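You operate a simulated robot arm through the tools that you are given. There is no shell and no other tool. Be economical: measure what you need, move in short steps, check, and stop when the job is done.

Carry out the task below with a simulated robot arm. There is one attempt and no reset: what you move stays moved.

Task
Shut the small blue drawer. Put the measuring cup on the top of the desk away on the top of the steel bench. Take the refill bottle on the top of the desk and put it away on the pump end of the wooden work top. Open the hamper lid, take the blue folded towel from the hamper and leave it on the top of the laundry counter, then shut the lid. Put the tall beige bottle on the top of the laundry counter away on the second shelf from the bottom of the blue shelving. Open the left door of the desk cupboard, fetch the coat shine bottle and stand it on the top shelf of the desk cupboard, then shut the door. Put the orange rolled towel on the middle of the wooden work top away on the wooden work top behind the long trays. Take the teal rolled towel and put it on the shelf under the wooden work top. Put the lemon grey jar from the middle of the wooden work top on top of the flat white box there and the pine grey jar on top of the blue case. Do these in any order. Set down upright: measuring cup, refill bottle, tall beige bottle, coat shine bottle, grey jar.
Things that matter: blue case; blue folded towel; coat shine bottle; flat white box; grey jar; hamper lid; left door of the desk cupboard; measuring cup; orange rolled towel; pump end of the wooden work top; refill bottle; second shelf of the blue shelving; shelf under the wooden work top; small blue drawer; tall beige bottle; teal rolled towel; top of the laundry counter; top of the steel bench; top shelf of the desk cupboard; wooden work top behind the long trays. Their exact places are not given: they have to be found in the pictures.

The check looks at the end state, three seconds after you hand in, the way a careful person would. Anything else that was tipped, shoved, dropped, spilled or broken makes it a failure. Lids that push on must go on centred and level and be pressed home; caps that screw on are set level and turned clockwise until they are tight. Flat cloth is picked up by pressing the open fingertips on it (5 to 10 N) and closing them slowly along it; thin cloth reads only 2 to 8 mm in the jaws.

Robot
A 7-joint arm with a two-finger gripper on a trunk, on a base that drives. Base frame: it is fixed to the floor where the robot stands at the start and does not move with it; the origin is under the middle of the robot, x ahead of it, y to its left, z up; the surface under the hand at the start is at about z = 880. Readings come in mm, degrees, newtons and seconds.
With the tool pointing down near the work surface it reaches from about 320 to 760 mm from the robot's upright axis, wherever it stands. Its first joint turns from -166.0 to 166.0 degrees. Places, roughly: blue case (18x14x5 cm) [-3900, -400, 900]; blue folded towel (17x8x5 cm) [-400, 1800, 800]; coat shine bottle [-3750, 1250, 1750]; flat white box [-3750, -1250, 1000]; grey jar [-3750, -750, 1000]; hamper lid [-300, 1800, 900]; left door of the desk cupboard [400, 400, 500]; measuring cup [500, 750, 1000]; orange rolled towel [-3750, -1000, 1000]; pump end of the wooden work top (34x24 cm) [-3760, 680, 880]; refill bottle [500, 1000, 1000]; second shelf of the blue shelving [-3900, -3000, 500]; shelf under the wooden work top [-3900, -900, 300]; small blue drawer [700, 100, 900]; tall beige bottle [-750, 1750, 1000]; teal rolled towel [-4000, -2000, 1000]; top of the laundry counter [-900, 1800, 900]; top of the steel bench (114x20 cm) [-2980, -3360, 880]; top shelf of the desk cupboard [700, 200, 500]; wooden work top behind the long trays (112x20 cm) [-4000, -1980, 880]. Payload 1.71 kg.
The tool frame sits at the grasp point between the pads (the TCP): z along the fingers, y along the line on which they close. The tips reach 20 mm beyond it. Largest opening 96 mm; the body of the gripper starts 113 mm behind the TCP.
Orientation is that of the tool frame in the base frame, as a unit quaternion [x, y, z, w]. With the fingers straight down and closing along the base's y, the tool's x points along the base's -x, its y along +y and its z along -z.

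Tools
- The arm moves only by the tool nudge_tool. Its arguments are lists of equal length, an entry for each row: "translation": the shift along the base's x, y, z in units of 50 mm (1.0 is 50 mm), a list of three; "delta_rot": the turn, a rotation vector about the base's x, y, z in units of 8 degrees (1.0 is 8 degrees), a list of three; "fingers": the gripper command, from -1 (fully open) to 1 (shut), values between in proportion. In form: {"translation": [[dx, dy, dz], ...], "delta_rot": [[ax, ay, az], ...], "fingers": [fingers, ...]}. A call has 1 to 20 rows; each row shifts and turns the commanded pose from where the row before left it. A call with a number of a shift or a turn outside -1 to 1 is refused whole. A row lasts 0.2 s, in which the tool goes at most 50 mm and 8.6 degrees; a call with a longer step from one row to the next is refused whole, and so is a gripper value outside its range. Where a pose cannot be reached the arm comes as near as it can. A force on the tool above 40 N (or 10 N above the force at the start of the call, whichever is more), or a blocked arm, ends the call early, and 0.2 s more pass. Each finger travels about 153 mm/s and halts on what it meets, pressing with about 27 N; the grip force reading is that of the motor and also rises with nothing between the fingers. The clock runs only during rows and for 0.2 s after the last one: add rows that do not move to give the fingers time. The reply holds the time, the measured pose of the TCP, the force on the tool along the base axes, the opening and the grip force, in the units named above and with some noise, with the torque about the TCP (base axes, N m) and any sound that the robot's microphone picked up.
- Cameras (640 x 400 px; columns grow to the right, rows downward): "scene" is now at [27.9, 182.9, 1656.4]; the picture's right is [0.41, -0.91, -0.01], its down [-0.79, -0.35, -0.51] and it looks along [0.46, 0.21, -0.86] (base axes); focal length 280 px, centre (320, 200). "wrist" rides on the gripper at [66, 14, -145] in the tool frame; the picture's right is [-0.21, 0.98, 0.00], its down [-0.88, -0.18, -0.44] and it looks along [-0.43, -0.09, 0.90] (tool axes); focal length 275 px, centre (320, 200).
- camera(camera): a new picture of that camera. It takes no simulated time.
- slide_trunk(by): slides the trunk up (or, below 0, down) by that many mm; the arm and the scene camera ride with it, the base frame stays. It gives what a move gives, with no picture.
- base_move(legs): drives the robot by 1 to 6 legs, each [ahead, turn to the left] in mm and degrees, along the robot's own axes; the way and the turn of a leg run together, so that a leg with both is an arc; at most 1500 mm and 180 degrees a leg. The arm and the cameras ride along, it lands a little off, and it stops where it bumps. It gives what a move gives.
- turn_head(pan, tilt): turns the head with the scene camera to pan (to the left, within 155 degrees either way) and tilt (down, from -29 to 69), counted from straight ahead of the robot. It gives what a move gives.
- pixel_to_xyz(camera, pixels): for up to 12 pixels [column, row] of the newest picture of that camera ("zoom" is the newest enlarged one), the place [x, y, z] in the base frame of the surface seen there, good to about 2 mm. It takes no simulated time.
- close_up(camera, box): a new picture of the part [left, top, right, bottom] of that camera's present view, enlarged. It takes no simulated time.
- job_done(): hands the job in; it is judged then, once.

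Go step by step. Measure first, check grasps and placings, and put right what went wrong. The budget is 371 turns and 312 pictures, counting those below and the enlarged ones. Unless the task says otherwise, let go and move clear before handing in, and close with one line.

The tools are called after "Emit:" as name(argument=value, ...) on one line, values as JSON. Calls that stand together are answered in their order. nudge_tool: Moves the arm, as the interface text tells. Its arguments: {"type":"object","properties":{"translation":{"type":"array"},"delta_rot":{"type":"array"},"fingers":{"type":"array"}},"required":["translation","delta_rot","fingers"]} The other tools are called the same way: slide_trunk (by) slides the trunk up or down; base_move (legs) drives the base; turn_head (pan, tilt) turns the head that bears the scene camera; camera (camera) takes a picture; pixel_to_xyz (camera, pixels) gives the place of the surface under pixels of a picture; close_up (camera, box) takes an enlarged picture of a part of a camera's view; job_done () hands the job in.

At the start:

```text
time: 0.0
eef_pos: [492.1, 238.9, 1112.7]
tool_rot: [0.0, 1.0, 0.0, 0.0]
force: [0.3, -0.1, -0.2]
wrist_torque: [0.03, -0.02, 0.03]
finger_gap: 96.0
finger_force: 0.0
trunk travel left (down, up): [-275.0, 111.0]
robot x, y, heading: [-2.5, -0.9, 0.0]
head pan, tilt: [23.9, 58.5]
```

scene: 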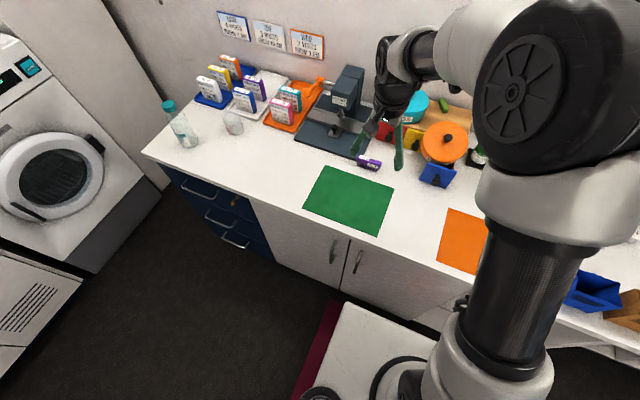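
wrist: 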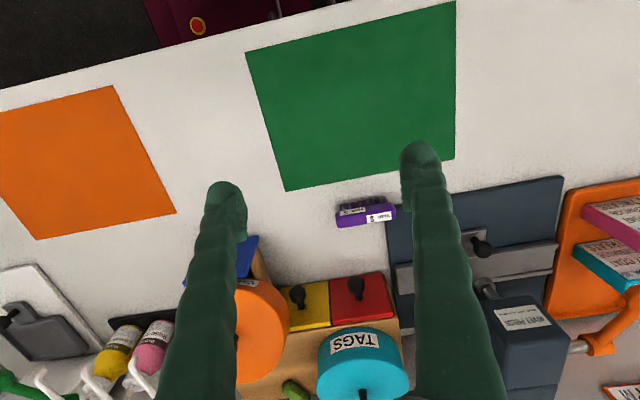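

The start picture shows the desk with the refill bottle (180,125) and measuring cup (233,122) at the left end, with the cupboard below. I'll look around with the head first.

Emit:
turn_head(pan=-10, tilt=50)

Emit:
camera(camera="scene")

Emit:
turn_head(pan=60, tilt=30)

Emit:
camera(camera="scene")

Emit:
turn_head(pan=120, tilt=20)

Emit:
camera(camera="scene")

Emit:
turn_head(pan=-150, tilt=20)

Emit:
camera(camera="scene")

```text
time: 1.0
eef_pos: [474.1, 239.7, 1119.3]
tool_rot: [0.001, 1.0, 0.0, 0.008]
force: [0.7, -0.7, -0.4]
wrist_torque: [0.0, -0.05, 0.01]
finger_gap: 95.8
finger_force: 0.1
trunk travel left (down, up): [-275.0, 111.0]
robot x, y, heading: [2.2, -0.1, -0.0]
head pan, tilt: [-10.0, 50.0]
```

```text
309 pictures are left
```

scene: 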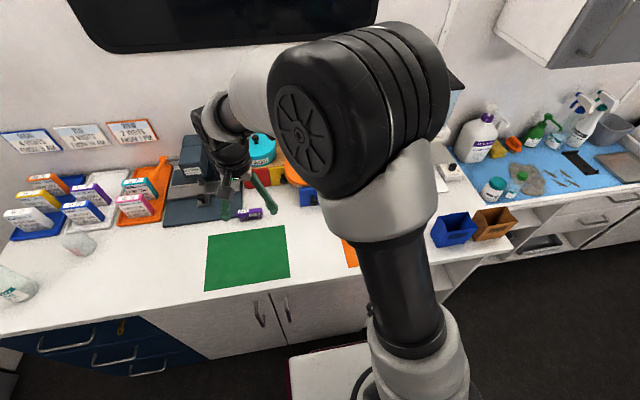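

```text
time: 2.4
eef_pos: [476.0, 238.9, 1120.0]
tool_rot: [-0.001, 1.0, 0.0, 0.008]
force: [0.1, -0.2, 0.7]
wrist_torque: [-0.02, 0.02, 0.0]
finger_gap: 95.9
finger_force: 0.0
trunk travel left (down, up): [-275.0, 111.0]
robot x, y, heading: [-2.9, -5.1, -0.1]
head pan, tilt: [60.0, 30.0]
```

```text
308 pictures are left
```

scene: 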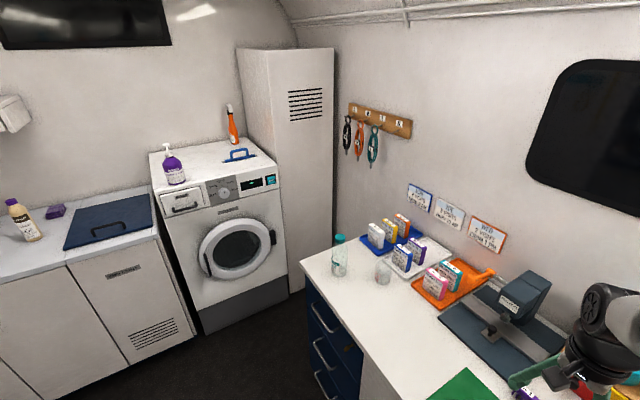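

```text
time: 3.7
eef_pos: [475.3, 237.5, 1119.8]
tool_rot: [-0.001, 1.0, 0.0, 0.008]
force: [-0.1, 0.1, -0.1]
wrist_torque: [-0.02, -0.01, 0.0]
finger_gap: 96.0
finger_force: 0.1
trunk travel left (down, up): [-275.0, 111.0]
robot x, y, heading: [-5.5, -1.6, 0.2]
head pan, tilt: [120.0, 20.0]
```

```text
307 pictures are left
```

scene: 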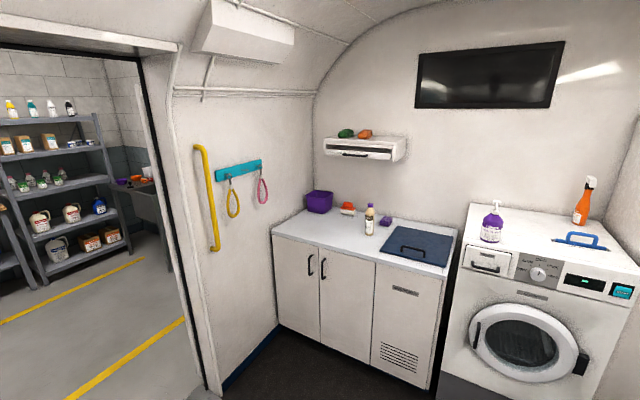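

```text
time: 7.4
eef_pos: [475.3, 237.8, 1119.1]
tool_rot: [0.001, 1.0, -0.001, 0.009]
force: [-0.6, 0.3, 0.0]
wrist_torque: [0.01, 0.02, 0.01]
finger_gap: 96.2
finger_force: 0.1
trunk travel left (down, up): [-275.0, 111.0]
robot x, y, heading: [-3.4, 1.6, -0.2]
head pan, tilt: [-150.0, 20.0]
```

```text
306 pictures are left
```

scene: 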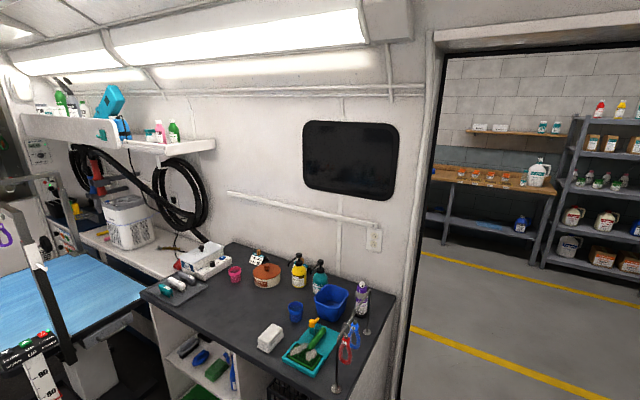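

The van interior is clear: desk ahead, laundry to the left, a doorway behind to the shop. I'll look at the small drawer organiser near the hand.

Emit:
turn_head(pan=20, tilt=45)

Emit:
close_up(camera="wrist", box=[140, 160, 460, 400])

Emit:
camera(camera="scene")

```text
time: 10.0
eef_pos: [475.2, 238.0, 1119.5]
tool_rot: [0.001, 1.0, 0.0, 0.008]
force: [0.4, 0.2, -0.7]
wrist_torque: [-0.02, -0.03, -0.03]
finger_gap: 96.1
finger_force: 0.0
trunk travel left (down, up): [-275.0, 111.0]
robot x, y, heading: [3.3, 0.4, -0.1]
head pan, tilt: [20.0, 45.0]
```

```text
1.67 times, centred on (300, 280) of wrist
```

zoom: 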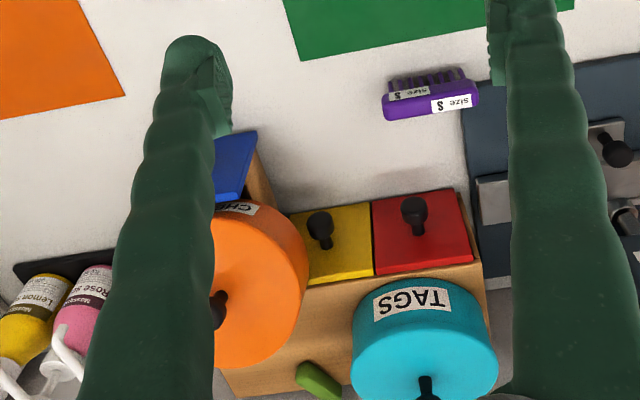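

```text
304 pictures are left
```

scene: 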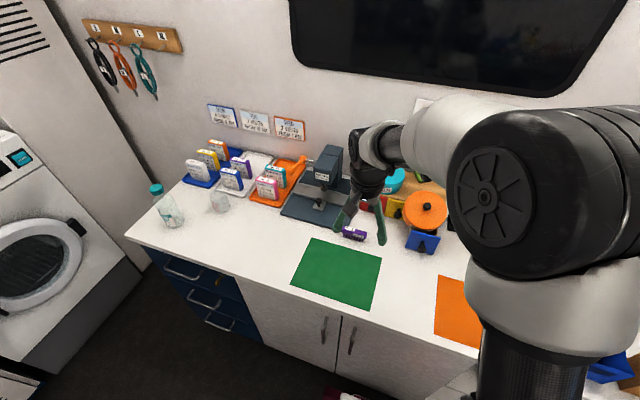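

The organiser's blue drawer (scene ~(423,243)) stands out. I'll measure it and the other desk things.

Emit:
close_up(camera="scene", box=[340, 170, 460, 270])

Emit:
pixel_to_xyz(camera="scene", pixels=[[423, 242], [410, 232], [436, 236], [424, 236], [392, 208], [160, 190], [170, 218], [218, 201], [219, 208], [326, 332], [351, 340], [425, 196]])

```text
4.00 times, centred on (400, 220) of scene
```

zoom: 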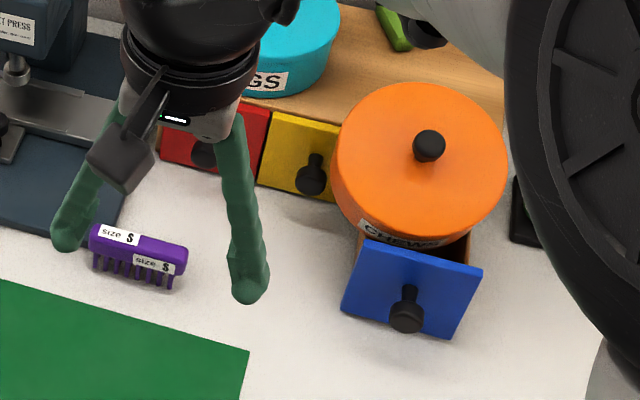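

```text
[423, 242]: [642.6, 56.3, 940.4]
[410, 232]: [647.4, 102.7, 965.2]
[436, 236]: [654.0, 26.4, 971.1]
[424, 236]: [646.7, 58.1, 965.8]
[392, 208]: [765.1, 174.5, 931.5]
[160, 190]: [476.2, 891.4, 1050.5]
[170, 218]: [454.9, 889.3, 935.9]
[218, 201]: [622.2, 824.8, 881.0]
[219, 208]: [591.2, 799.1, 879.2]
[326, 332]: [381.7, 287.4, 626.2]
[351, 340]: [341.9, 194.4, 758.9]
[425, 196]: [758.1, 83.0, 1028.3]
```

The blue drawer's face is at x≈645, y 26..103; its closed neighbours sit at x≈765. I'll tilt the fingers forward and lower in front of it, straddling the knob; first I measure the knob.

Emit:
pixel_to_xyz(camera="zoom", pixels=[[405, 318], [408, 295], [358, 300], [450, 325], [366, 200], [425, 255], [300, 175]])

Emit:
nudge_tool(translation=[[0, -0.5, 0], [0, -0.5, 0], [0, -0.5, 0], [0, -0.5, 0], [0, -0.5, 0], [0, -0.5, 0], [0, -0.5, 0], [0, 0, 0], [0, 0, 0], [0, 0, 0]], delta_rot=[[0, -1, 0], [0, -1, 0], [0, -1, 0], [0, -1, 0], [0, -1, 0], [0, -1, 0], [0, -1, 0], [0, -1, 0], [0, -1, 0], [0, 0, 0]], fingers=[0.1, 0.1, 0.1, 0.1, 0.1, 0.1, 0.1, 0.1, 0.1, 0.1])

```text
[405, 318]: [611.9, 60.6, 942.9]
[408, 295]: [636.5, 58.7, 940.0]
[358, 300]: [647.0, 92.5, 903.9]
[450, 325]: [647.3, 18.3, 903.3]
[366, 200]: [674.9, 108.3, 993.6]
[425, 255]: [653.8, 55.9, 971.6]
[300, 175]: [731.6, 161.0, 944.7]
```

```text
time: 12.2
eef_pos: [550.5, 85.8, 1138.0]
tool_rot: [-0.002, 0.802, 0.004, 0.597]
force: [1.1, -0.4, 0.1]
wrist_torque: [-0.01, 0.05, 0.0]
finger_gap: 43.2
finger_force: 0.0
out of reach, approached as far as the arm can: row 5, 7, 8, 9
trunk travel left (down, up): [-275.0, 111.0]
robot x, y, heading: [-1.4, -0.1, 0.0]
head pan, tilt: [20.0, 45.0]
```

Tool is nearly horizontal (73°) at (550,86,1138). I'll back up a bit, then lower to about z=940.

Emit:
base_move(legs=[[-100, 0]])

Emit:
nudge_tool(translation=[[1, 0, 0], [1, 0, 0], [0, 0, -1], [0, 0, -1], [0, 0, -1], [0, 0, 0]], delta_rot=[[0, 0, 0], [0, 0, 0], [0, 0, 0], [0, 0, 0], [0, 0, 0], [0, 0, 0]], fingers=[0.1, 0.1, 0.1, 0.1, 0.1, 0.1])

```text
time: 13.4
eef_pos: [439.0, 82.5, 1137.9]
tool_rot: [0.001, 0.803, -0.001, 0.596]
force: [0.0, 0.0, 0.1]
wrist_torque: [-0.02, 0.0, -0.03]
finger_gap: 43.2
finger_force: 0.0
trunk travel left (down, up): [-275.0, 111.0]
robot x, y, heading: [-101.0, -0.9, -0.3]
head pan, tilt: [20.0, 45.0]
```

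```text
time: 14.8
eef_pos: [550.9, 81.0, 985.0]
tool_rot: [0.002, 0.806, -0.002, 0.592]
force: [-0.1, 0.3, -0.6]
wrist_torque: [0.02, -0.01, -0.02]
finger_gap: 43.4
finger_force: 0.0
trunk travel left (down, up): [-275.0, 111.0]
robot x, y, heading: [-103.6, -0.0, -0.0]
head pan, tilt: [20.0, 45.0]
```

Now at (551,81,985); I shift to y≈60, z≈937 and advance slowly until the fingers straddle the knob.

Emit:
nudge_tool(translation=[[0, -0.42, -0.5], [0, 0, -0.44], [0, 0, 0]], delta_rot=[[0, 0, 0], [0, 0, 0], [0, 0, 0]], fingers=[0.1, 0.1, 0.1])

Emit:
camera(camera="scene")

```text
time: 15.6
eef_pos: [549.4, 60.9, 936.1]
tool_rot: [0.001, 0.806, -0.001, 0.592]
force: [-1.1, -0.4, -0.7]
wrist_torque: [0.01, 0.02, -0.05]
finger_gap: 43.2
finger_force: 0.1
trunk travel left (down, up): [-275.0, 111.0]
robot x, y, heading: [-103.8, -2.0, -0.2]
head pan, tilt: [20.0, 45.0]
```

```text
302 pictures are left
```

scene: 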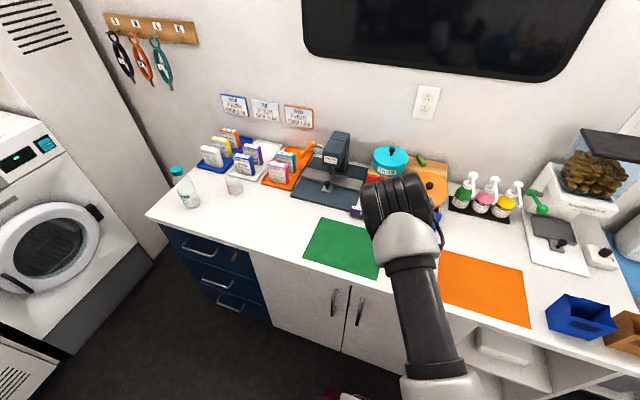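

Path looks clear; pushing forward in small rows.

Emit:
nudge_tool(translation=[[0.6, 0, 0], [0.6, 0, 0], [0.4, 0, 0], [0.4, 0, 0], [0.4, 0, 0], [0.4, 0, 0], [0.3, 0, 0], [0.3, 0, 0], [0, 0, 0]], delta_rot=[[0, 0, 0], [0, 0, 0], [0, 0, 0], [0, 0, 0], [0, 0, 0], [0, 0, 0], [0, 0, 0], [0, 0, 0], [0, 0, 0]], fingers=[0.1, 0.1, 0.1, 0.1, 0.1, 0.1, 0.1, 0.1, 0.1])

Emit:
camera(camera="wrist")

```text
time: 17.6
eef_pos: [718.2, 60.5, 936.8]
tool_rot: [0.001, 0.806, -0.001, 0.592]
force: [-0.3, -0.1, -0.7]
wrist_torque: [-0.03, -0.02, 0.01]
finger_gap: 43.1
finger_force: 0.1
trunk travel left (down, up): [-275.0, 111.0]
robot x, y, heading: [-102.7, -2.9, -0.1]
head pan, tilt: [20.0, 45.0]
```

```text
301 pictures are left
```

wrist: 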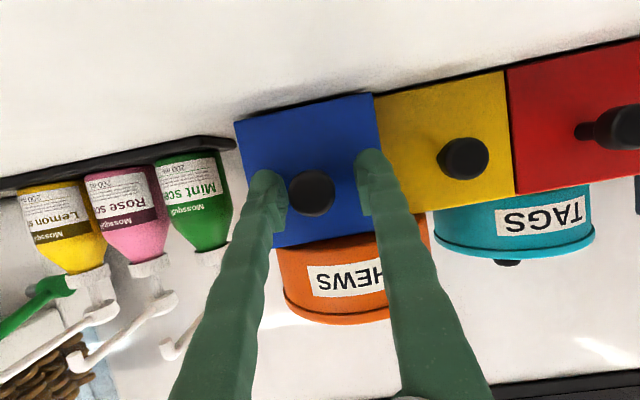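

Almost flush; I keep pushing until contact force rises.

Emit:
nudge_tool(translation=[[0.2, 0, 0], [0.2, 0, 0], [0.2, 0, 0], [0.15, 0, 0], [0.1, 0, 0]], delta_rot=[[0, 0, 0], [0, 0, 0], [0, 0, 0], [0, 0, 0], [0, 0, 0]], fingers=[0.1, 0.1, 0.1, 0.1, 0.1])

Emit:
camera(camera="wrist")

Emit:
pixel_to_xyz(camera="wrist", pixels=[[310, 130], [440, 120], [570, 110], [320, 230]])

```text
time: 18.6
eef_pos: [737.4, 61.2, 945.1]
tool_rot: [0.001, 0.805, -0.001, 0.593]
force: [0.6, 0.8, 0.1]
wrist_torque: [0.03, -0.08, -0.01]
finger_gap: 43.2
finger_force: 0.0
trunk travel left (down, up): [-275.0, 111.0]
robot x, y, heading: [-97.8, -0.4, -0.1]
head pan, tilt: [20.0, 45.0]
stopped in row 4: the force on the tool passed its limit at 42 N (the readings are from after the stop); the commanded pose is now the measured one
```

```text
300 pictures are left
```

wrist: 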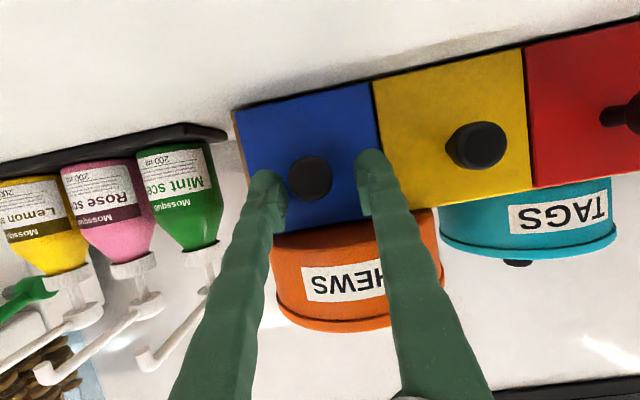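

```text
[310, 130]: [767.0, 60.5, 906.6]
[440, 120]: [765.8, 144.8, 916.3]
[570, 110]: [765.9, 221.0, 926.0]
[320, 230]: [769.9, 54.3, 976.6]
```

The blue face now reads x=767, flush with the others. I'll back out, then raise and turn the tool down again.

Emit:
nudge_tool(translation=[[-0.8, 0, 0], [-1, 0, 0], [-1, 0, 0], [-1, 0, 0.2], [0, 0, 1], [0, 0, 1], [0, 0, 1], [0, 0, 1], [-0.6, 0, 0], [-0.6, 0, 0], [-0.6, 0, 0], [-0.6, 0, 0], [0, 0, 0], [0, 0, 0]], delta_rot=[[0, 0, 0], [0, 0, 0], [0, 0, 0], [0, 0, 0], [0, 1, 0], [0, 1, 0], [0, 1, 0], [0, 1, 0], [0, 1, 0], [0, 1, 0], [0, 1, 0], [0, 1, 0], [0, 1, 0], [0, 0.15, 0]], fingers=[0, 0, 0, 0, 0, 0, 0, 0, 0, 0, 0, 0, 0, 0])

Emit:
turn_head(pan=40, tilt=40)

Emit:
camera(camera="scene")

```text
refused: row 4 steps farther than a row can; nothing moved
```

```text
time: 19.4
eef_pos: [737.0, 61.3, 943.9]
tool_rot: [0.001, 0.805, -0.001, 0.594]
force: [0.0, -0.1, -0.8]
wrist_torque: [0.0, -0.02, 0.03]
finger_gap: 43.1
finger_force: 0.1
trunk travel left (down, up): [-275.0, 111.0]
robot x, y, heading: [-98.9, 0.2, -0.2]
head pan, tilt: [40.0, 40.0]
```

```text
299 pictures are left
```

scene: 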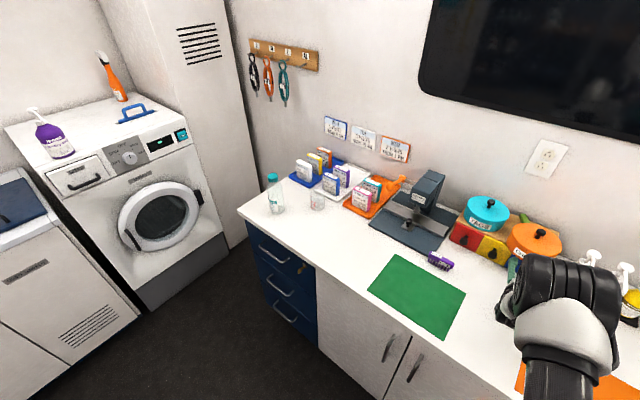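

The row was too long; I repeat it with shorter steps. Meanwhile I measure the bottle and cup at the left end.

Emit:
nudge_tool(translation=[[-0.9, 0, 0], [-0.95, 0, 0], [-0.95, 0, 0], [-0.9, 0, 0], [0, 0, 0.95], [0, 0, 0.95], [0, 0, 0.95], [0, 0, 0.95], [-0.6, 0, 0], [-0.6, 0, 0], [-0.6, 0, 0], [-0.6, 0, 0], [0, 0, 0], [0, 0, 0]], delta_rot=[[0, 0, 0], [0, 0, 0], [0, 0, 0], [0, 0, 0], [0, 1, 0], [0, 1, 0], [0, 1, 0], [0, 1, 0], [0, 1, 0], [0, 1, 0], [0, 1, 0], [0, 1, 0], [0, 1, 0], [0, 0.15, 0]], fingers=[0, 0, 0, 0, 0, 0, 0, 0, 0, 0, 0, 0, 0, 0])

Emit:
close_up(camera="scene", box=[240, 150, 360, 225])

Emit:
pixel_to_xyz(camera="scene", pixels=[[273, 176], [276, 200], [318, 196], [318, 204], [388, 348], [415, 365], [318, 350], [240, 210]])

```text
time: 22.4
eef_pos: [429.5, 59.1, 1136.3]
tool_rot: [0.0, 1.0, -0.001, -0.002]
force: [-0.7, -0.2, 0.6]
wrist_torque: [0.02, -0.02, -0.03]
finger_gap: 48.1
finger_force: 0.1
trunk travel left (down, up): [-275.0, 111.0]
robot x, y, heading: [-98.3, 1.3, -0.0]
head pan, tilt: [40.0, 40.0]
```

```text
5.33 times, centred on (300, 188) of scene
```

zoom: 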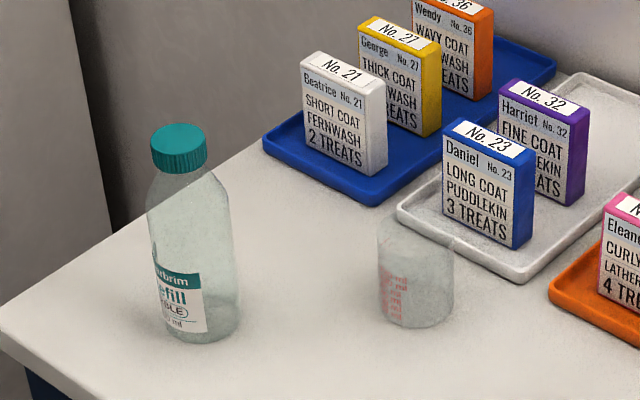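

```text
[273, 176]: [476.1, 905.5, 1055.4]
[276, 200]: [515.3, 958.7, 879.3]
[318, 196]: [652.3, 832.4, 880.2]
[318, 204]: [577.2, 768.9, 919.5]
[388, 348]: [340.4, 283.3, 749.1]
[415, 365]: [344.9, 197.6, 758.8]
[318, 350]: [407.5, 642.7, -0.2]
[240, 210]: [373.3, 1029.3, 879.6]
```

Cup wall reads around (577,769), bottle cap around (476,905). I'll drive up alongside the desk's left end.

Emit:
base_move(legs=[[0, 80], [560, 0]])

Emit:
turn_head(pan=-60, tilt=45)

Emit:
camera(camera="scene")

```text
time: 29.9
eef_pos: [30.9, 1080.1, 1135.6]
tool_rot: [-0.642, 0.767, -0.004, -0.001]
force: [1.1, -0.5, -0.3]
wrist_torque: [-0.03, 0.0, -0.01]
finger_gap: 48.1
finger_force: 0.1
trunk travel left (down, up): [-275.0, 111.0]
robot x, y, heading: [-5.5, 545.6, 79.7]
head pan, tilt: [40.0, 40.0]
```

```text
time: 31.6
eef_pos: [29.1, 1063.1, 1144.6]
tool_rot: [-0.642, 0.766, 0.002, 0.006]
force: [-0.2, -0.4, 0.0]
wrist_torque: [-0.01, 0.04, -0.01]
finger_gap: 47.9
finger_force: 0.1
trunk travel left (down, up): [-275.0, 111.0]
robot x, y, heading: [-2.7, 546.2, 79.8]
head pan, tilt: [-60.0, 45.0]
```

```text
297 pictures are left
```

scene: 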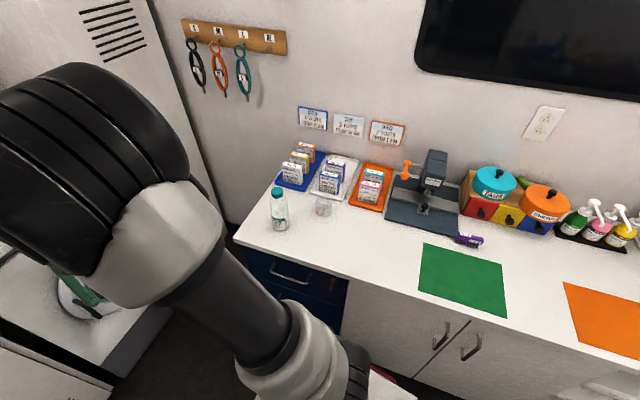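

The cup is at (323,207). Zooming for an accurate centre and height.

Emit:
close_up(camera="scene", box=[255, 170, 367, 240])

```text
5.71 times, centred on (311, 205) of scene
```

zoom: 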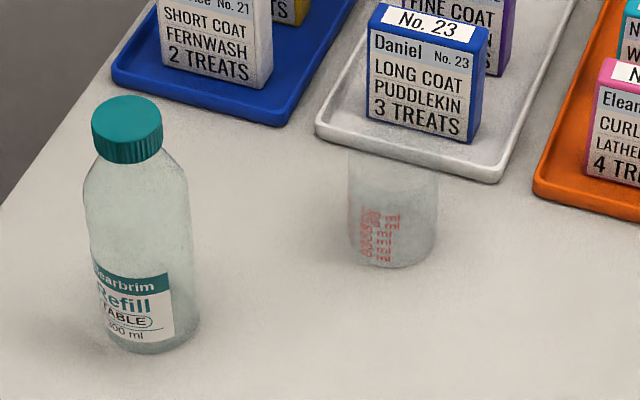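

Emit:
pixel_to_xyz(camera="zoom", pixels=[[390, 240], [395, 267], [385, 170], [355, 150], [430, 190], [375, 230], [125, 130], [135, 300], [100, 345], [160, 355], [402, 178], [350, 265]])

```text
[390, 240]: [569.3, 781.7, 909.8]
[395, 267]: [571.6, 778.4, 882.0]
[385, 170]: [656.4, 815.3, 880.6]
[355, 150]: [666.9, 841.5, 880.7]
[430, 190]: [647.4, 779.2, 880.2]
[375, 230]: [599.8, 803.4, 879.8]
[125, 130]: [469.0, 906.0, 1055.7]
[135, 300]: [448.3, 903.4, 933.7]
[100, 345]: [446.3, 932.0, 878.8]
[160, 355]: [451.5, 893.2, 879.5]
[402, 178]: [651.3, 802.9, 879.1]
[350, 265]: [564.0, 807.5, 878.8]
```

Cup centre ≈ (597,789), about 55 mm wide; the bottle ≈ (470,905) tall to ~1060. I'll sweep the arm over at z≈1144, turning the fingers to close along y.

Emit:
nudge_tool(translation=[[0.811, -0.391, 0], [0.811, -0.391, 0], [0.811, -0.391, 0], [0.811, -0.391, 0], [0.811, -0.391, 0], [0.811, -0.391, 0], [0.811, -0.391, 0], [0.811, -0.391, 0], [0.811, -0.391, 0], [0.811, -0.391, 0], [0.811, -0.391, 0], [0.811, -0.391, 0], [0.811, -0.391, 0], [0.811, -0.391, 0], [0, 0, 0]], delta_rot=[[0, 0, -1], [0, 0, -1], [0, 0, -1], [0, 0, -1], [0, 0, -1], [0, 0, -1], [0, 0, -1], [0, 0, -1], [0, 0, -1], [0, 0, -1], [0, 0, 0], [0, 0, 0], [0, 0, 0], [0, 0, 0], [0, 0, 0]], fingers=[-1, -1, -1, -1, -1, -1, -1, -1, -1, -1, -1, -1, -1, -1, -1])

Emit:
camera(camera="wrist")

```text
time: 34.8
eef_pos: [597.7, 792.7, 1146.0]
tool_rot: [0.001, 1.0, -0.002, 0.006]
force: [0.5, -0.4, 0.1]
wrist_torque: [-0.01, -0.02, 0.01]
finger_gap: 96.0
finger_force: 0.1
trunk travel left (down, up): [-275.0, 111.0]
robot x, y, heading: [-4.1, 545.9, 80.2]
head pan, tilt: [-60.0, 45.0]
```

```text
295 pictures are left
```

wrist: 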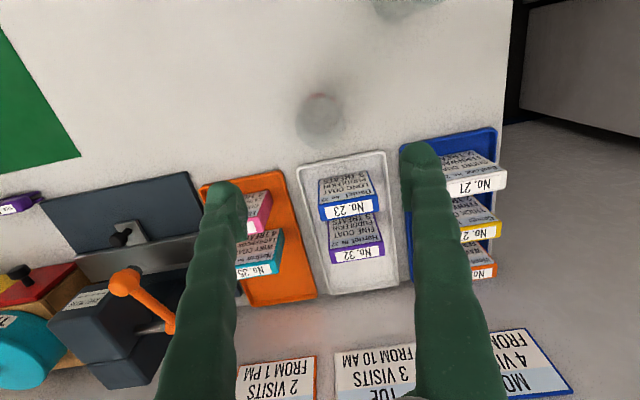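

The cup appears at (321,113), slightly nearer than expected (~(588,794)). I'll descend partway and take a close look.

Emit:
nudge_tool(translation=[[-0.1, 0, -0.9], [-0.1, 0, -0.9], [0, 0, -0.4], [0, 0, 0]], delta_rot=[[0, -0.05, 0], [0, 0, 0], [0, 0, 0], [0, 0, 0]], fingers=[-1, -1, -1, -1])

Emit:
close_up(camera="wrist", box=[200, 0, 440, 150])

```text
time: 35.8
eef_pos: [588.8, 787.6, 1035.6]
tool_rot: [0.001, 1.0, -0.003, 0.009]
force: [0.7, 0.6, 0.0]
wrist_torque: [0.0, 0.0, -0.02]
finger_gap: 96.3
finger_force: 0.1
trunk travel left (down, up): [-275.0, 111.0]
robot x, y, heading: [-4.1, 545.9, 79.9]
head pan, tilt: [-60.0, 45.0]
```

```text
2.67 times, centred on (320, 75) of wrist
```

zoom: 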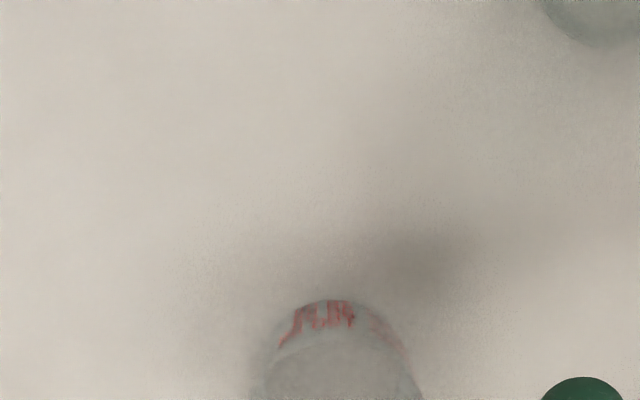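

Emit:
close_up(camera="wrist", box=[200, 80, 440, 230])

Emit:
pixel_to_xyz(camera="zoom", pixels=[[330, 98], [290, 125], [375, 100], [340, 160]])

```text
2.67 times, centred on (320, 155) of wrist
```

zoom: 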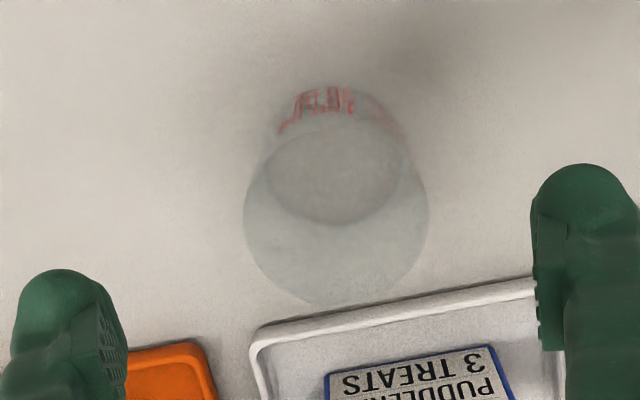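

```text
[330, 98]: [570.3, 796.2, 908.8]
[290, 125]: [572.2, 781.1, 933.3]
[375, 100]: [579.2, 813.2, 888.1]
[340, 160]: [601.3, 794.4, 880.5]
```

Rim and base both give the cup centre ≈ (599,791), rim about 60 mm. I'll align and lower to z≈915, then close gently.

Emit:
nudge_tool(translation=[[0.2, 0.07, -0.6], [0, 0, -0.6], [0, 0, -0.6], [0, 0, -0.6], [0, 0, 0]], delta_rot=[[0, 0, 0], [0, 0, 0], [0, 0, 0], [0, 0, 0], [0, 0, 0]], fingers=[-1, -1, -1, -1, -1])

Emit:
camera(camera="wrist")

```text
time: 37.0
eef_pos: [595.1, 792.1, 913.6]
tool_rot: [0.001, 1.0, -0.002, 0.01]
force: [0.1, 0.7, 0.3]
wrist_torque: [-0.02, -0.02, 0.01]
finger_gap: 95.9
finger_force: 0.0
trunk travel left (down, up): [-275.0, 111.0]
robot x, y, heading: [-4.0, 544.5, 80.0]
head pan, tilt: [-60.0, 45.0]
```

```text
292 pictures are left
```

wrist: 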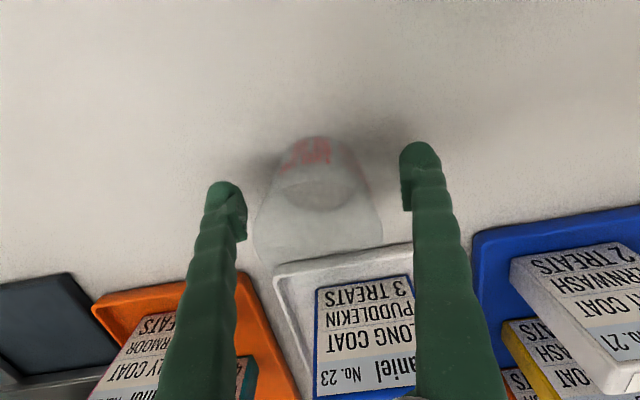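

The cup sits between both fingers; closing now.

Emit:
nudge_tool(translation=[[0, 0, 0], [0, 0, 0], [0, 0, 0], [0, 0, 0], [0, 0, 0], [0, 0, 0]], delta_rot=[[0, 0, 0], [0, 0, 0], [0, 0, 0], [0, 0, 0], [0, 0, 0], [0, 0, 0]], fingers=[-0.6, -0.3, -0.1, 0.1, 0.2, 0.2])

```text
time: 38.4
eef_pos: [595.6, 793.3, 915.7]
tool_rot: [0.0, 1.0, -0.003, 0.01]
force: [0.6, -0.3, 1.0]
wrist_torque: [0.05, 0.01, 0.0]
finger_gap: 65.9
finger_force: 26.8
trunk travel left (down, up): [-275.0, 111.0]
robot x, y, heading: [-5.1, 546.6, 79.6]
head pan, tilt: [-60.0, 45.0]
```

Gripped at 66 mm with 27 N. I lift and look.

Emit:
nudge_tool(translation=[[0, 0, 0.3], [0, 0, 0.8], [0, 0, 0.9], [0, 0, 0.9], [0, 0, 0.9], [0, 0, 0.9], [0, 0, 0.3], [0, 0, 0]], delta_rot=[[0, 0, 0], [0, 0, 0], [0, 0, 0], [0, 0, 0], [0, 0, 0], [0, 0, 0], [0, 0, 0], [0, 0, 0]], fingers=[0.4, 0.4, 0.4, 0.4, 0.4, 0.4, 0.4, 0.4])

Emit:
camera(camera="wrist")

```text
time: 40.2
eef_pos: [595.3, 793.7, 1165.6]
tool_rot: [0.001, 1.0, -0.003, 0.009]
force: [-0.3, -0.3, -0.4]
wrist_torque: [0.01, -0.01, 0.04]
finger_gap: 65.9
finger_force: 27.8
trunk travel left (down, up): [-275.0, 111.0]
robot x, y, heading: [-3.5, 544.4, 80.0]
head pan, tilt: [-60.0, 45.0]
```

```text
291 pictures are left
```

wrist: 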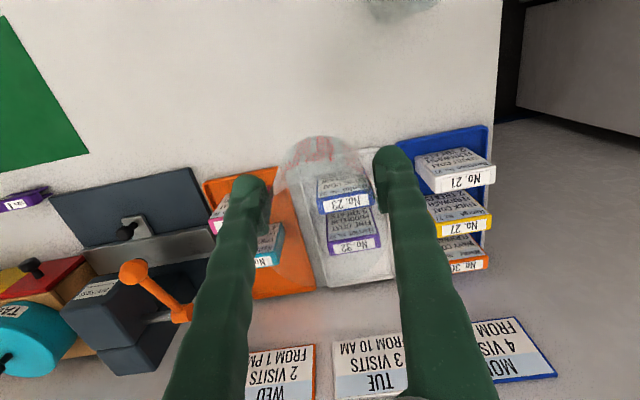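

Cup is held. I tuck the arm in front of the robot and look to the doorway behind.

Emit:
nudge_tool(translation=[[-0.88, 0.24, 0], [-0.88, 0.24, 0], [-0.88, 0.24, 0], [-0.88, 0.24, 0], [-0.88, 0.24, 0], [-0.88, 0.24, 0], [-0.88, 0.24, 0], [-0.88, 0.24, 0], [-0.88, 0.24, 0], [-0.88, 0.24, 0], [-0.88, 0.24, 0], [-0.88, 0.24, 0]], delta_rot=[[0, 0, 0], [0, 0, 1], [0, 0, 1], [0, 0, 1], [0, 0, 1], [0, 0, 1], [0, 0, 1], [0, 0, 1], [0, 0, 1], [0, 0, 1], [0, 0, 1], [0, 0, 0]], fingers=[0.4, 0.4, 0.4, 0.4, 0.4, 0.4, 0.4, 0.4, 0.4, 0.4, 0.4, 0.4])

Emit:
turn_head(pan=120, tilt=25)

Emit:
camera(camera="scene")

Emit:
pixel_to_xyz(camera="scene", pixels=[[100, 380], [200, 380], [300, 380], [400, 380], [200, 300], [300, 300], [400, 300], [500, 380], [100, 300], [250, 200]])

```text
time: 42.8
eef_pos: [67.3, 936.5, 1162.2]
tool_rot: [-0.642, 0.766, 0.004, 0.009]
force: [0.0, -0.2, -0.5]
wrist_torque: [-0.02, -0.05, 0.01]
finger_gap: 65.3
finger_force: 26.5
trunk travel left (down, up): [-275.0, 111.0]
robot x, y, heading: [-5.1, 543.7, 79.8]
head pan, tilt: [-60.0, 45.0]
```

```text
time: 45.5
eef_pos: [68.6, 935.8, 1162.6]
tool_rot: [-0.643, 0.766, 0.004, 0.008]
force: [-0.4, -0.9, -0.6]
wrist_torque: [0.02, 0.0, -0.01]
finger_gap: 64.8
finger_force: 26.9
trunk travel left (down, up): [-275.0, 111.0]
robot x, y, heading: [-5.7, 545.2, 79.7]
head pan, tilt: [120.0, 25.0]
```

```text
290 pictures are left
```

scene: 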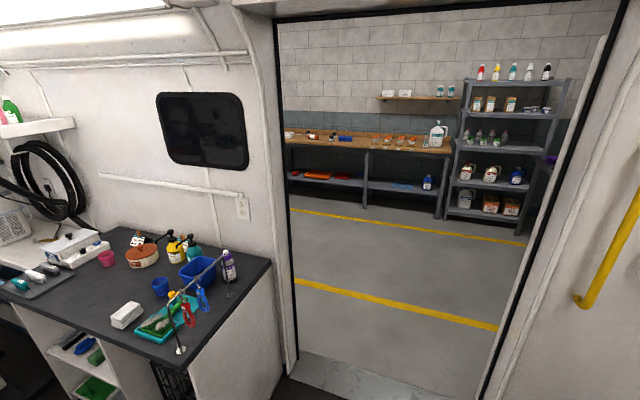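

```text
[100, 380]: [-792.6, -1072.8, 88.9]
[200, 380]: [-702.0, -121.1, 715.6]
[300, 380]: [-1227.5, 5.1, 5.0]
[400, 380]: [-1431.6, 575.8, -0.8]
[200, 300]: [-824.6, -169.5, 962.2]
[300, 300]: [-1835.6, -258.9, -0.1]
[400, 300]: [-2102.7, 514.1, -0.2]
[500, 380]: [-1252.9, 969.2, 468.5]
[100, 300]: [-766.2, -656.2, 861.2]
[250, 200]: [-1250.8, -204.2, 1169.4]
```

The doorway spans about y −80..930 at x≈−1250, with the wooden work top and wall shelf beyond. I'll drive out through the middle.

Emit:
base_move(legs=[[0, 105], [1300, 0], [700, 0]])

Emit:
turn_head(pan=0, tilt=20)

Emit:
camera(camera="scene")

Emit:
turn_head(pan=70, tilt=20)

Emit:
camera(camera="scene")

Emit:
turn_head(pan=110, tilt=20)

Emit:
camera(camera="scene")

```text
time: 48.5
eef_pos: [-194.6, 846.8, 1175.7]
tool_rot: [0.877, -0.48, -0.023, -0.015]
force: [0.1, -0.5, -0.7]
wrist_torque: [0.1, 0.07, 0.0]
finger_gap: 64.5
finger_force: 27.2
trunk travel left (down, up): [-275.0, 111.0]
robot x, y, heading: [-2.8, 550.4, 122.5]
head pan, tilt: [120.0, 25.0]
stopped in leg 1: the robot was blocked; the commanded pose is now the measured one
```

```text
time: 50.5
eef_pos: [-198.1, 850.9, 1173.1]
tool_rot: [0.877, -0.479, -0.021, -0.014]
force: [-0.4, 0.6, -0.5]
wrist_torque: [0.01, -0.02, 0.0]
finger_gap: 64.4
finger_force: 27.1
trunk travel left (down, up): [-275.0, 111.0]
robot x, y, heading: [-4.2, 546.0, 122.8]
head pan, tilt: [0.0, 20.0]
```

```text
289 pictures are left
```

scene: 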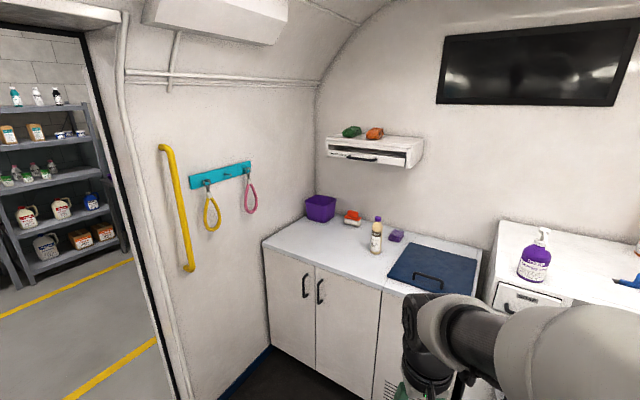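

```text
time: 51.9
eef_pos: [-198.6, 851.0, 1173.7]
tool_rot: [0.877, -0.479, -0.02, -0.014]
force: [-0.2, 0.2, -0.2]
wrist_torque: [-0.01, 0.01, -0.01]
finger_gap: 64.3
finger_force: 26.9
trunk travel left (down, up): [-275.0, 111.0]
robot x, y, heading: [-0.2, 546.4, 122.6]
head pan, tilt: [70.0, 20.0]
```

```text
288 pictures are left
```

scene: 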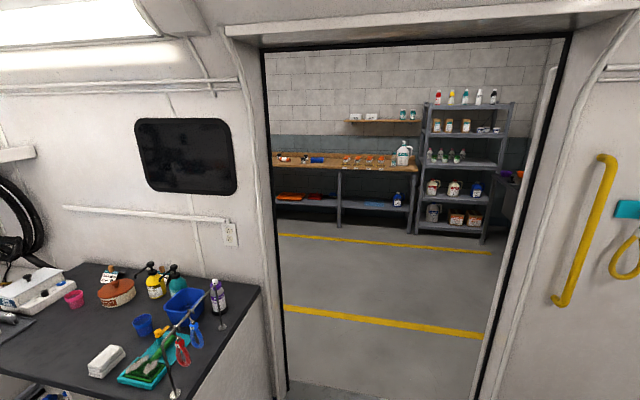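

```text
time: 53.0
eef_pos: [-198.5, 850.6, 1173.7]
tool_rot: [0.877, -0.48, -0.02, -0.014]
force: [0.3, -0.2, -0.3]
wrist_torque: [0.02, 0.04, 0.0]
finger_gap: 64.2
finger_force: 26.7
trunk travel left (down, up): [-275.0, 111.0]
robot x, y, heading: [-0.7, 544.6, 122.5]
head pan, tilt: [110.0, 20.0]
```

```text
287 pictures are left
```

scene: 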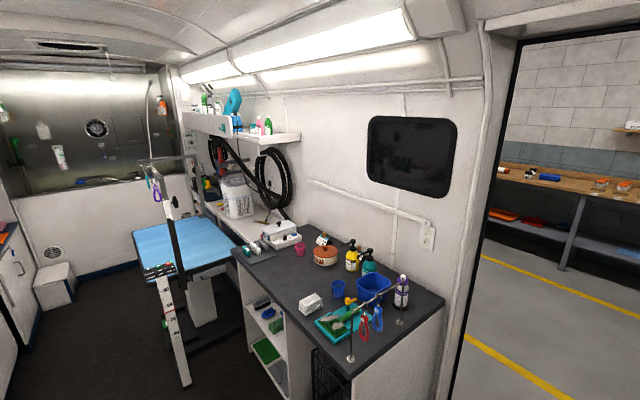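

The turn was blocked (probably the base's rear corner against the desk). I drive away from the desk first, then turn.

Emit:
base_move(legs=[[330, 0], [0, 77]])

Emit:
turn_head(pan=0, tilt=20)

Emit:
camera(camera="scene")

```text
time: 59.2
eef_pos: [-520.8, 697.3, 1173.5]
tool_rot: [0.983, 0.183, -0.024, 0.002]
force: [0.5, -1.2, -0.2]
wrist_torque: [-0.01, -0.01, -0.05]
finger_gap: 64.3
finger_force: 27.0
trunk travel left (down, up): [-275.0, 111.0]
robot x, y, heading: [-186.4, 832.3, -158.9]
head pan, tilt: [110.0, 20.0]
```

```text
time: 61.1
eef_pos: [-503.2, 703.8, 1177.7]
tool_rot: [0.983, 0.182, -0.032, 0.004]
force: [0.0, 0.4, -0.4]
wrist_torque: [0.03, 0.0, 0.01]
finger_gap: 63.9
finger_force: 26.8
trunk travel left (down, up): [-275.0, 111.0]
robot x, y, heading: [-184.9, 830.6, -158.9]
head pan, tilt: [0.0, 20.0]
```

```text
286 pictures are left
```

scene: 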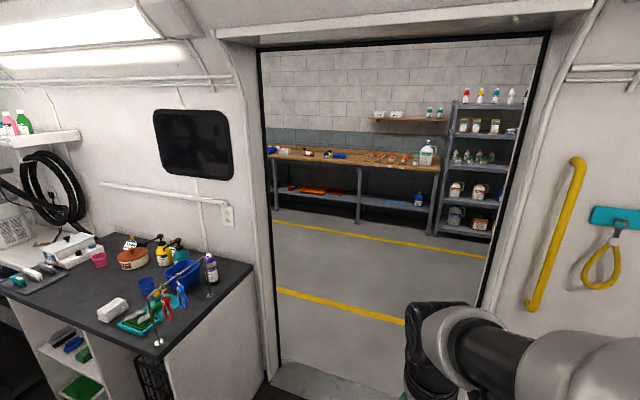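

The way is clear through the doorway (centre at pixel column ~400). Driving out.

Emit:
base_move(legs=[[1200, 0], [900, 0]])

Emit:
camera(camera="scene")

Emit:
turn_head(pan=70, tilt=20)

Emit:
camera(camera="scene")

Emit:
camera(camera="wrist")

```text
time: 65.8
eef_pos: [-1319.0, 382.3, 1184.3]
tool_rot: [0.981, 0.189, -0.041, 0.006]
force: [-0.6, 0.5, -0.8]
wrist_torque: [-0.04, -0.08, 0.01]
finger_gap: 64.1
finger_force: 26.7
trunk travel left (down, up): [-275.0, 111.0]
robot x, y, heading: [-1020.6, 504.1, -158.2]
head pan, tilt: [0.0, 20.0]
stopped in leg 1: the robot was blocked; the commanded pose is now the measured one
```

```text
285 pictures are left
```

scene: 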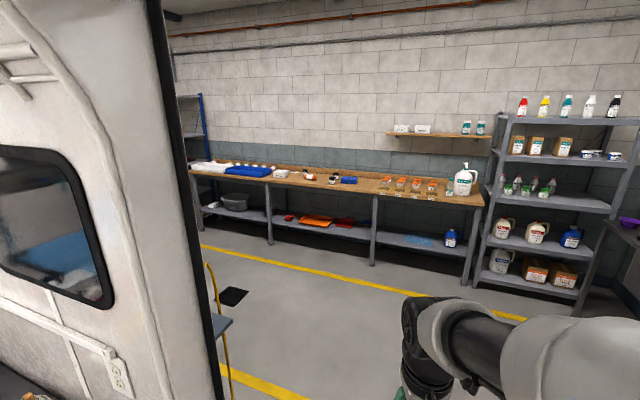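

```text
time: 67.2
eef_pos: [-1322.7, 379.1, 1183.5]
tool_rot: [0.981, 0.188, -0.04, 0.005]
force: [-0.7, 0.3, -1.1]
wrist_torque: [0.05, -0.03, -0.01]
finger_gap: 63.8
finger_force: 27.4
trunk travel left (down, up): [-275.0, 111.0]
robot x, y, heading: [-1021.2, 503.7, -158.2]
head pan, tilt: [70.0, 20.0]
```

```text
284 pictures are left
```

scene: 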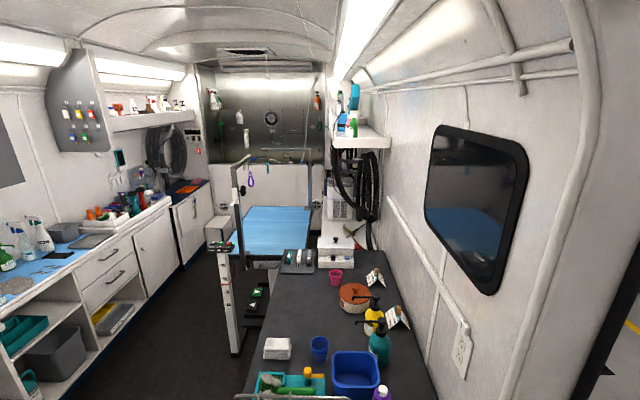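

```text
283 pictures are left
```

wrist: 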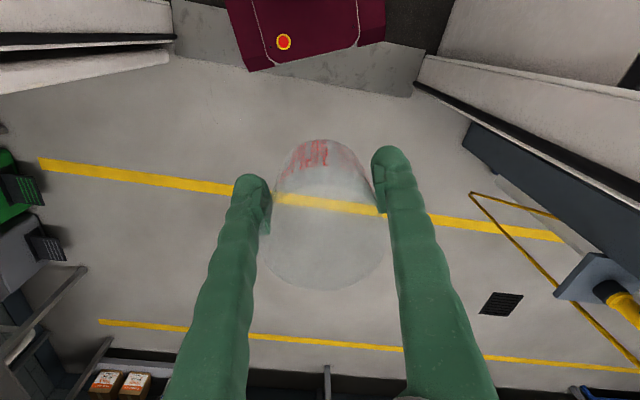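

The cup is secure. The base's left front corner seems to touch the left jamb; I back off, straighten to heading 180 and go out.

Emit:
base_move(legs=[[-80, 0], [0, -22], [1100, 0]])

Emit:
turn_head(pan=50, tilt=20)

Emit:
camera(camera="scene")

```text
time: 71.1
eef_pos: [-1434.4, 527.4, 1174.9]
tool_rot: [1.0, 0.001, -0.03, -0.002]
force: [0.1, 0.1, 0.0]
wrist_torque: [0.01, -0.02, 0.0]
finger_gap: 63.8
finger_force: 27.2
trunk travel left (down, up): [-275.0, 111.0]
robot x, y, heading: [-1090.1, 533.2, 179.3]
head pan, tilt: [70.0, 20.0]
stopped in leg 3: the robot was blocked; the commanded pose is now the measured one
```

```text
time: 72.0
eef_pos: [-1434.4, 528.4, 1177.9]
tool_rot: [1.0, 0.001, -0.031, -0.003]
force: [-0.4, -0.9, -0.9]
wrist_torque: [0.04, 0.0, 0.0]
finger_gap: 64.2
finger_force: 27.4
trunk travel left (down, up): [-275.0, 111.0]
robot x, y, heading: [-1086.9, 533.2, 179.0]
head pan, tilt: [50.0, 20.0]
```

```text
282 pictures are left
```

scene: 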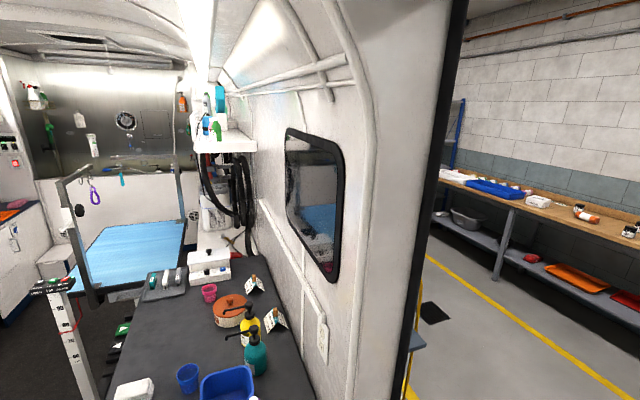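

Blocked again at x≈−1090. I look forward and right for the cause.

Emit:
turn_head(pan=-45, tilt=25)

Emit:
camera(camera="scene")

Emit:
turn_head(pan=0, tilt=0)

Emit:
camera(camera="scene")

Emit:
turn_head(pan=15, tilt=65)

Emit:
camera(camera="scene")

```text
time: 73.7
eef_pos: [-1432.8, 530.7, 1176.7]
tool_rot: [0.999, 0.001, -0.032, -0.002]
force: [-1.5, -0.4, -0.9]
wrist_torque: [0.0, -0.02, -0.04]
finger_gap: 63.9
finger_force: 26.4
trunk travel left (down, up): [-275.0, 111.0]
robot x, y, heading: [-1088.7, 533.5, 179.2]
head pan, tilt: [-45.0, 25.0]
```

```text
281 pictures are left
```

scene: 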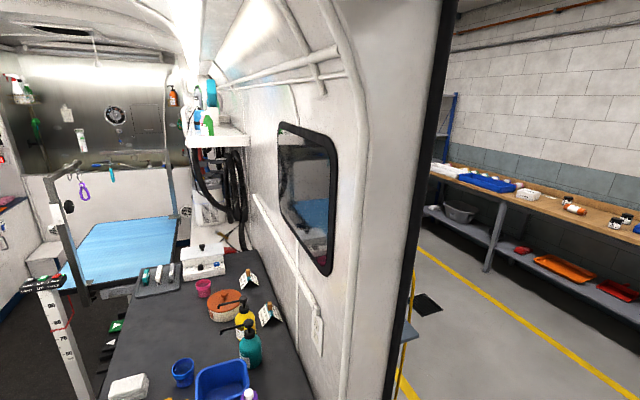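

```text
time: 74.8
eef_pos: [-1433.0, 530.1, 1175.9]
tool_rot: [0.999, 0.001, -0.032, -0.003]
force: [-0.2, -1.0, -0.7]
wrist_torque: [-0.02, 0.0, 0.01]
finger_gap: 64.0
finger_force: 27.0
trunk travel left (down, up): [-275.0, 111.0]
robot x, y, heading: [-1089.2, 528.6, 179.2]
head pan, tilt: [0.0, 0.0]
```

```text
280 pictures are left
```

scene: 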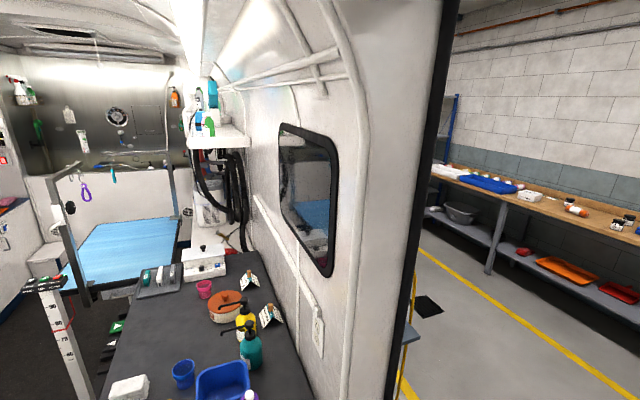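

```text
time: 76.1
eef_pos: [-1429.3, 532.1, 1178.3]
tool_rot: [0.999, 0.001, -0.033, -0.002]
force: [-0.2, -0.7, -0.9]
wrist_torque: [0.02, 0.0, -0.01]
finger_gap: 63.8
finger_force: 26.7
trunk travel left (down, up): [-275.0, 111.0]
robot x, y, heading: [-1087.9, 530.5, 179.4]
head pan, tilt: [15.0, 65.0]
```

```text
279 pictures are left
```

scene: 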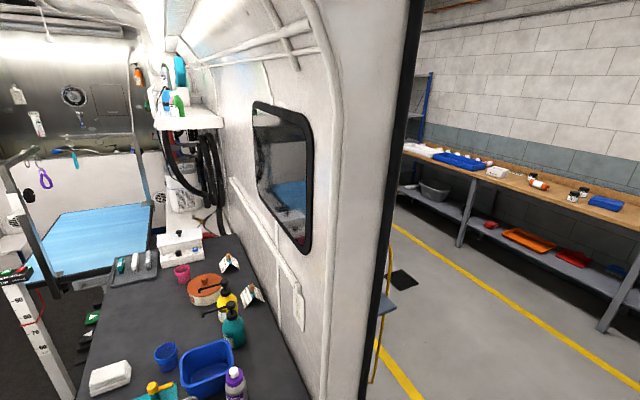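

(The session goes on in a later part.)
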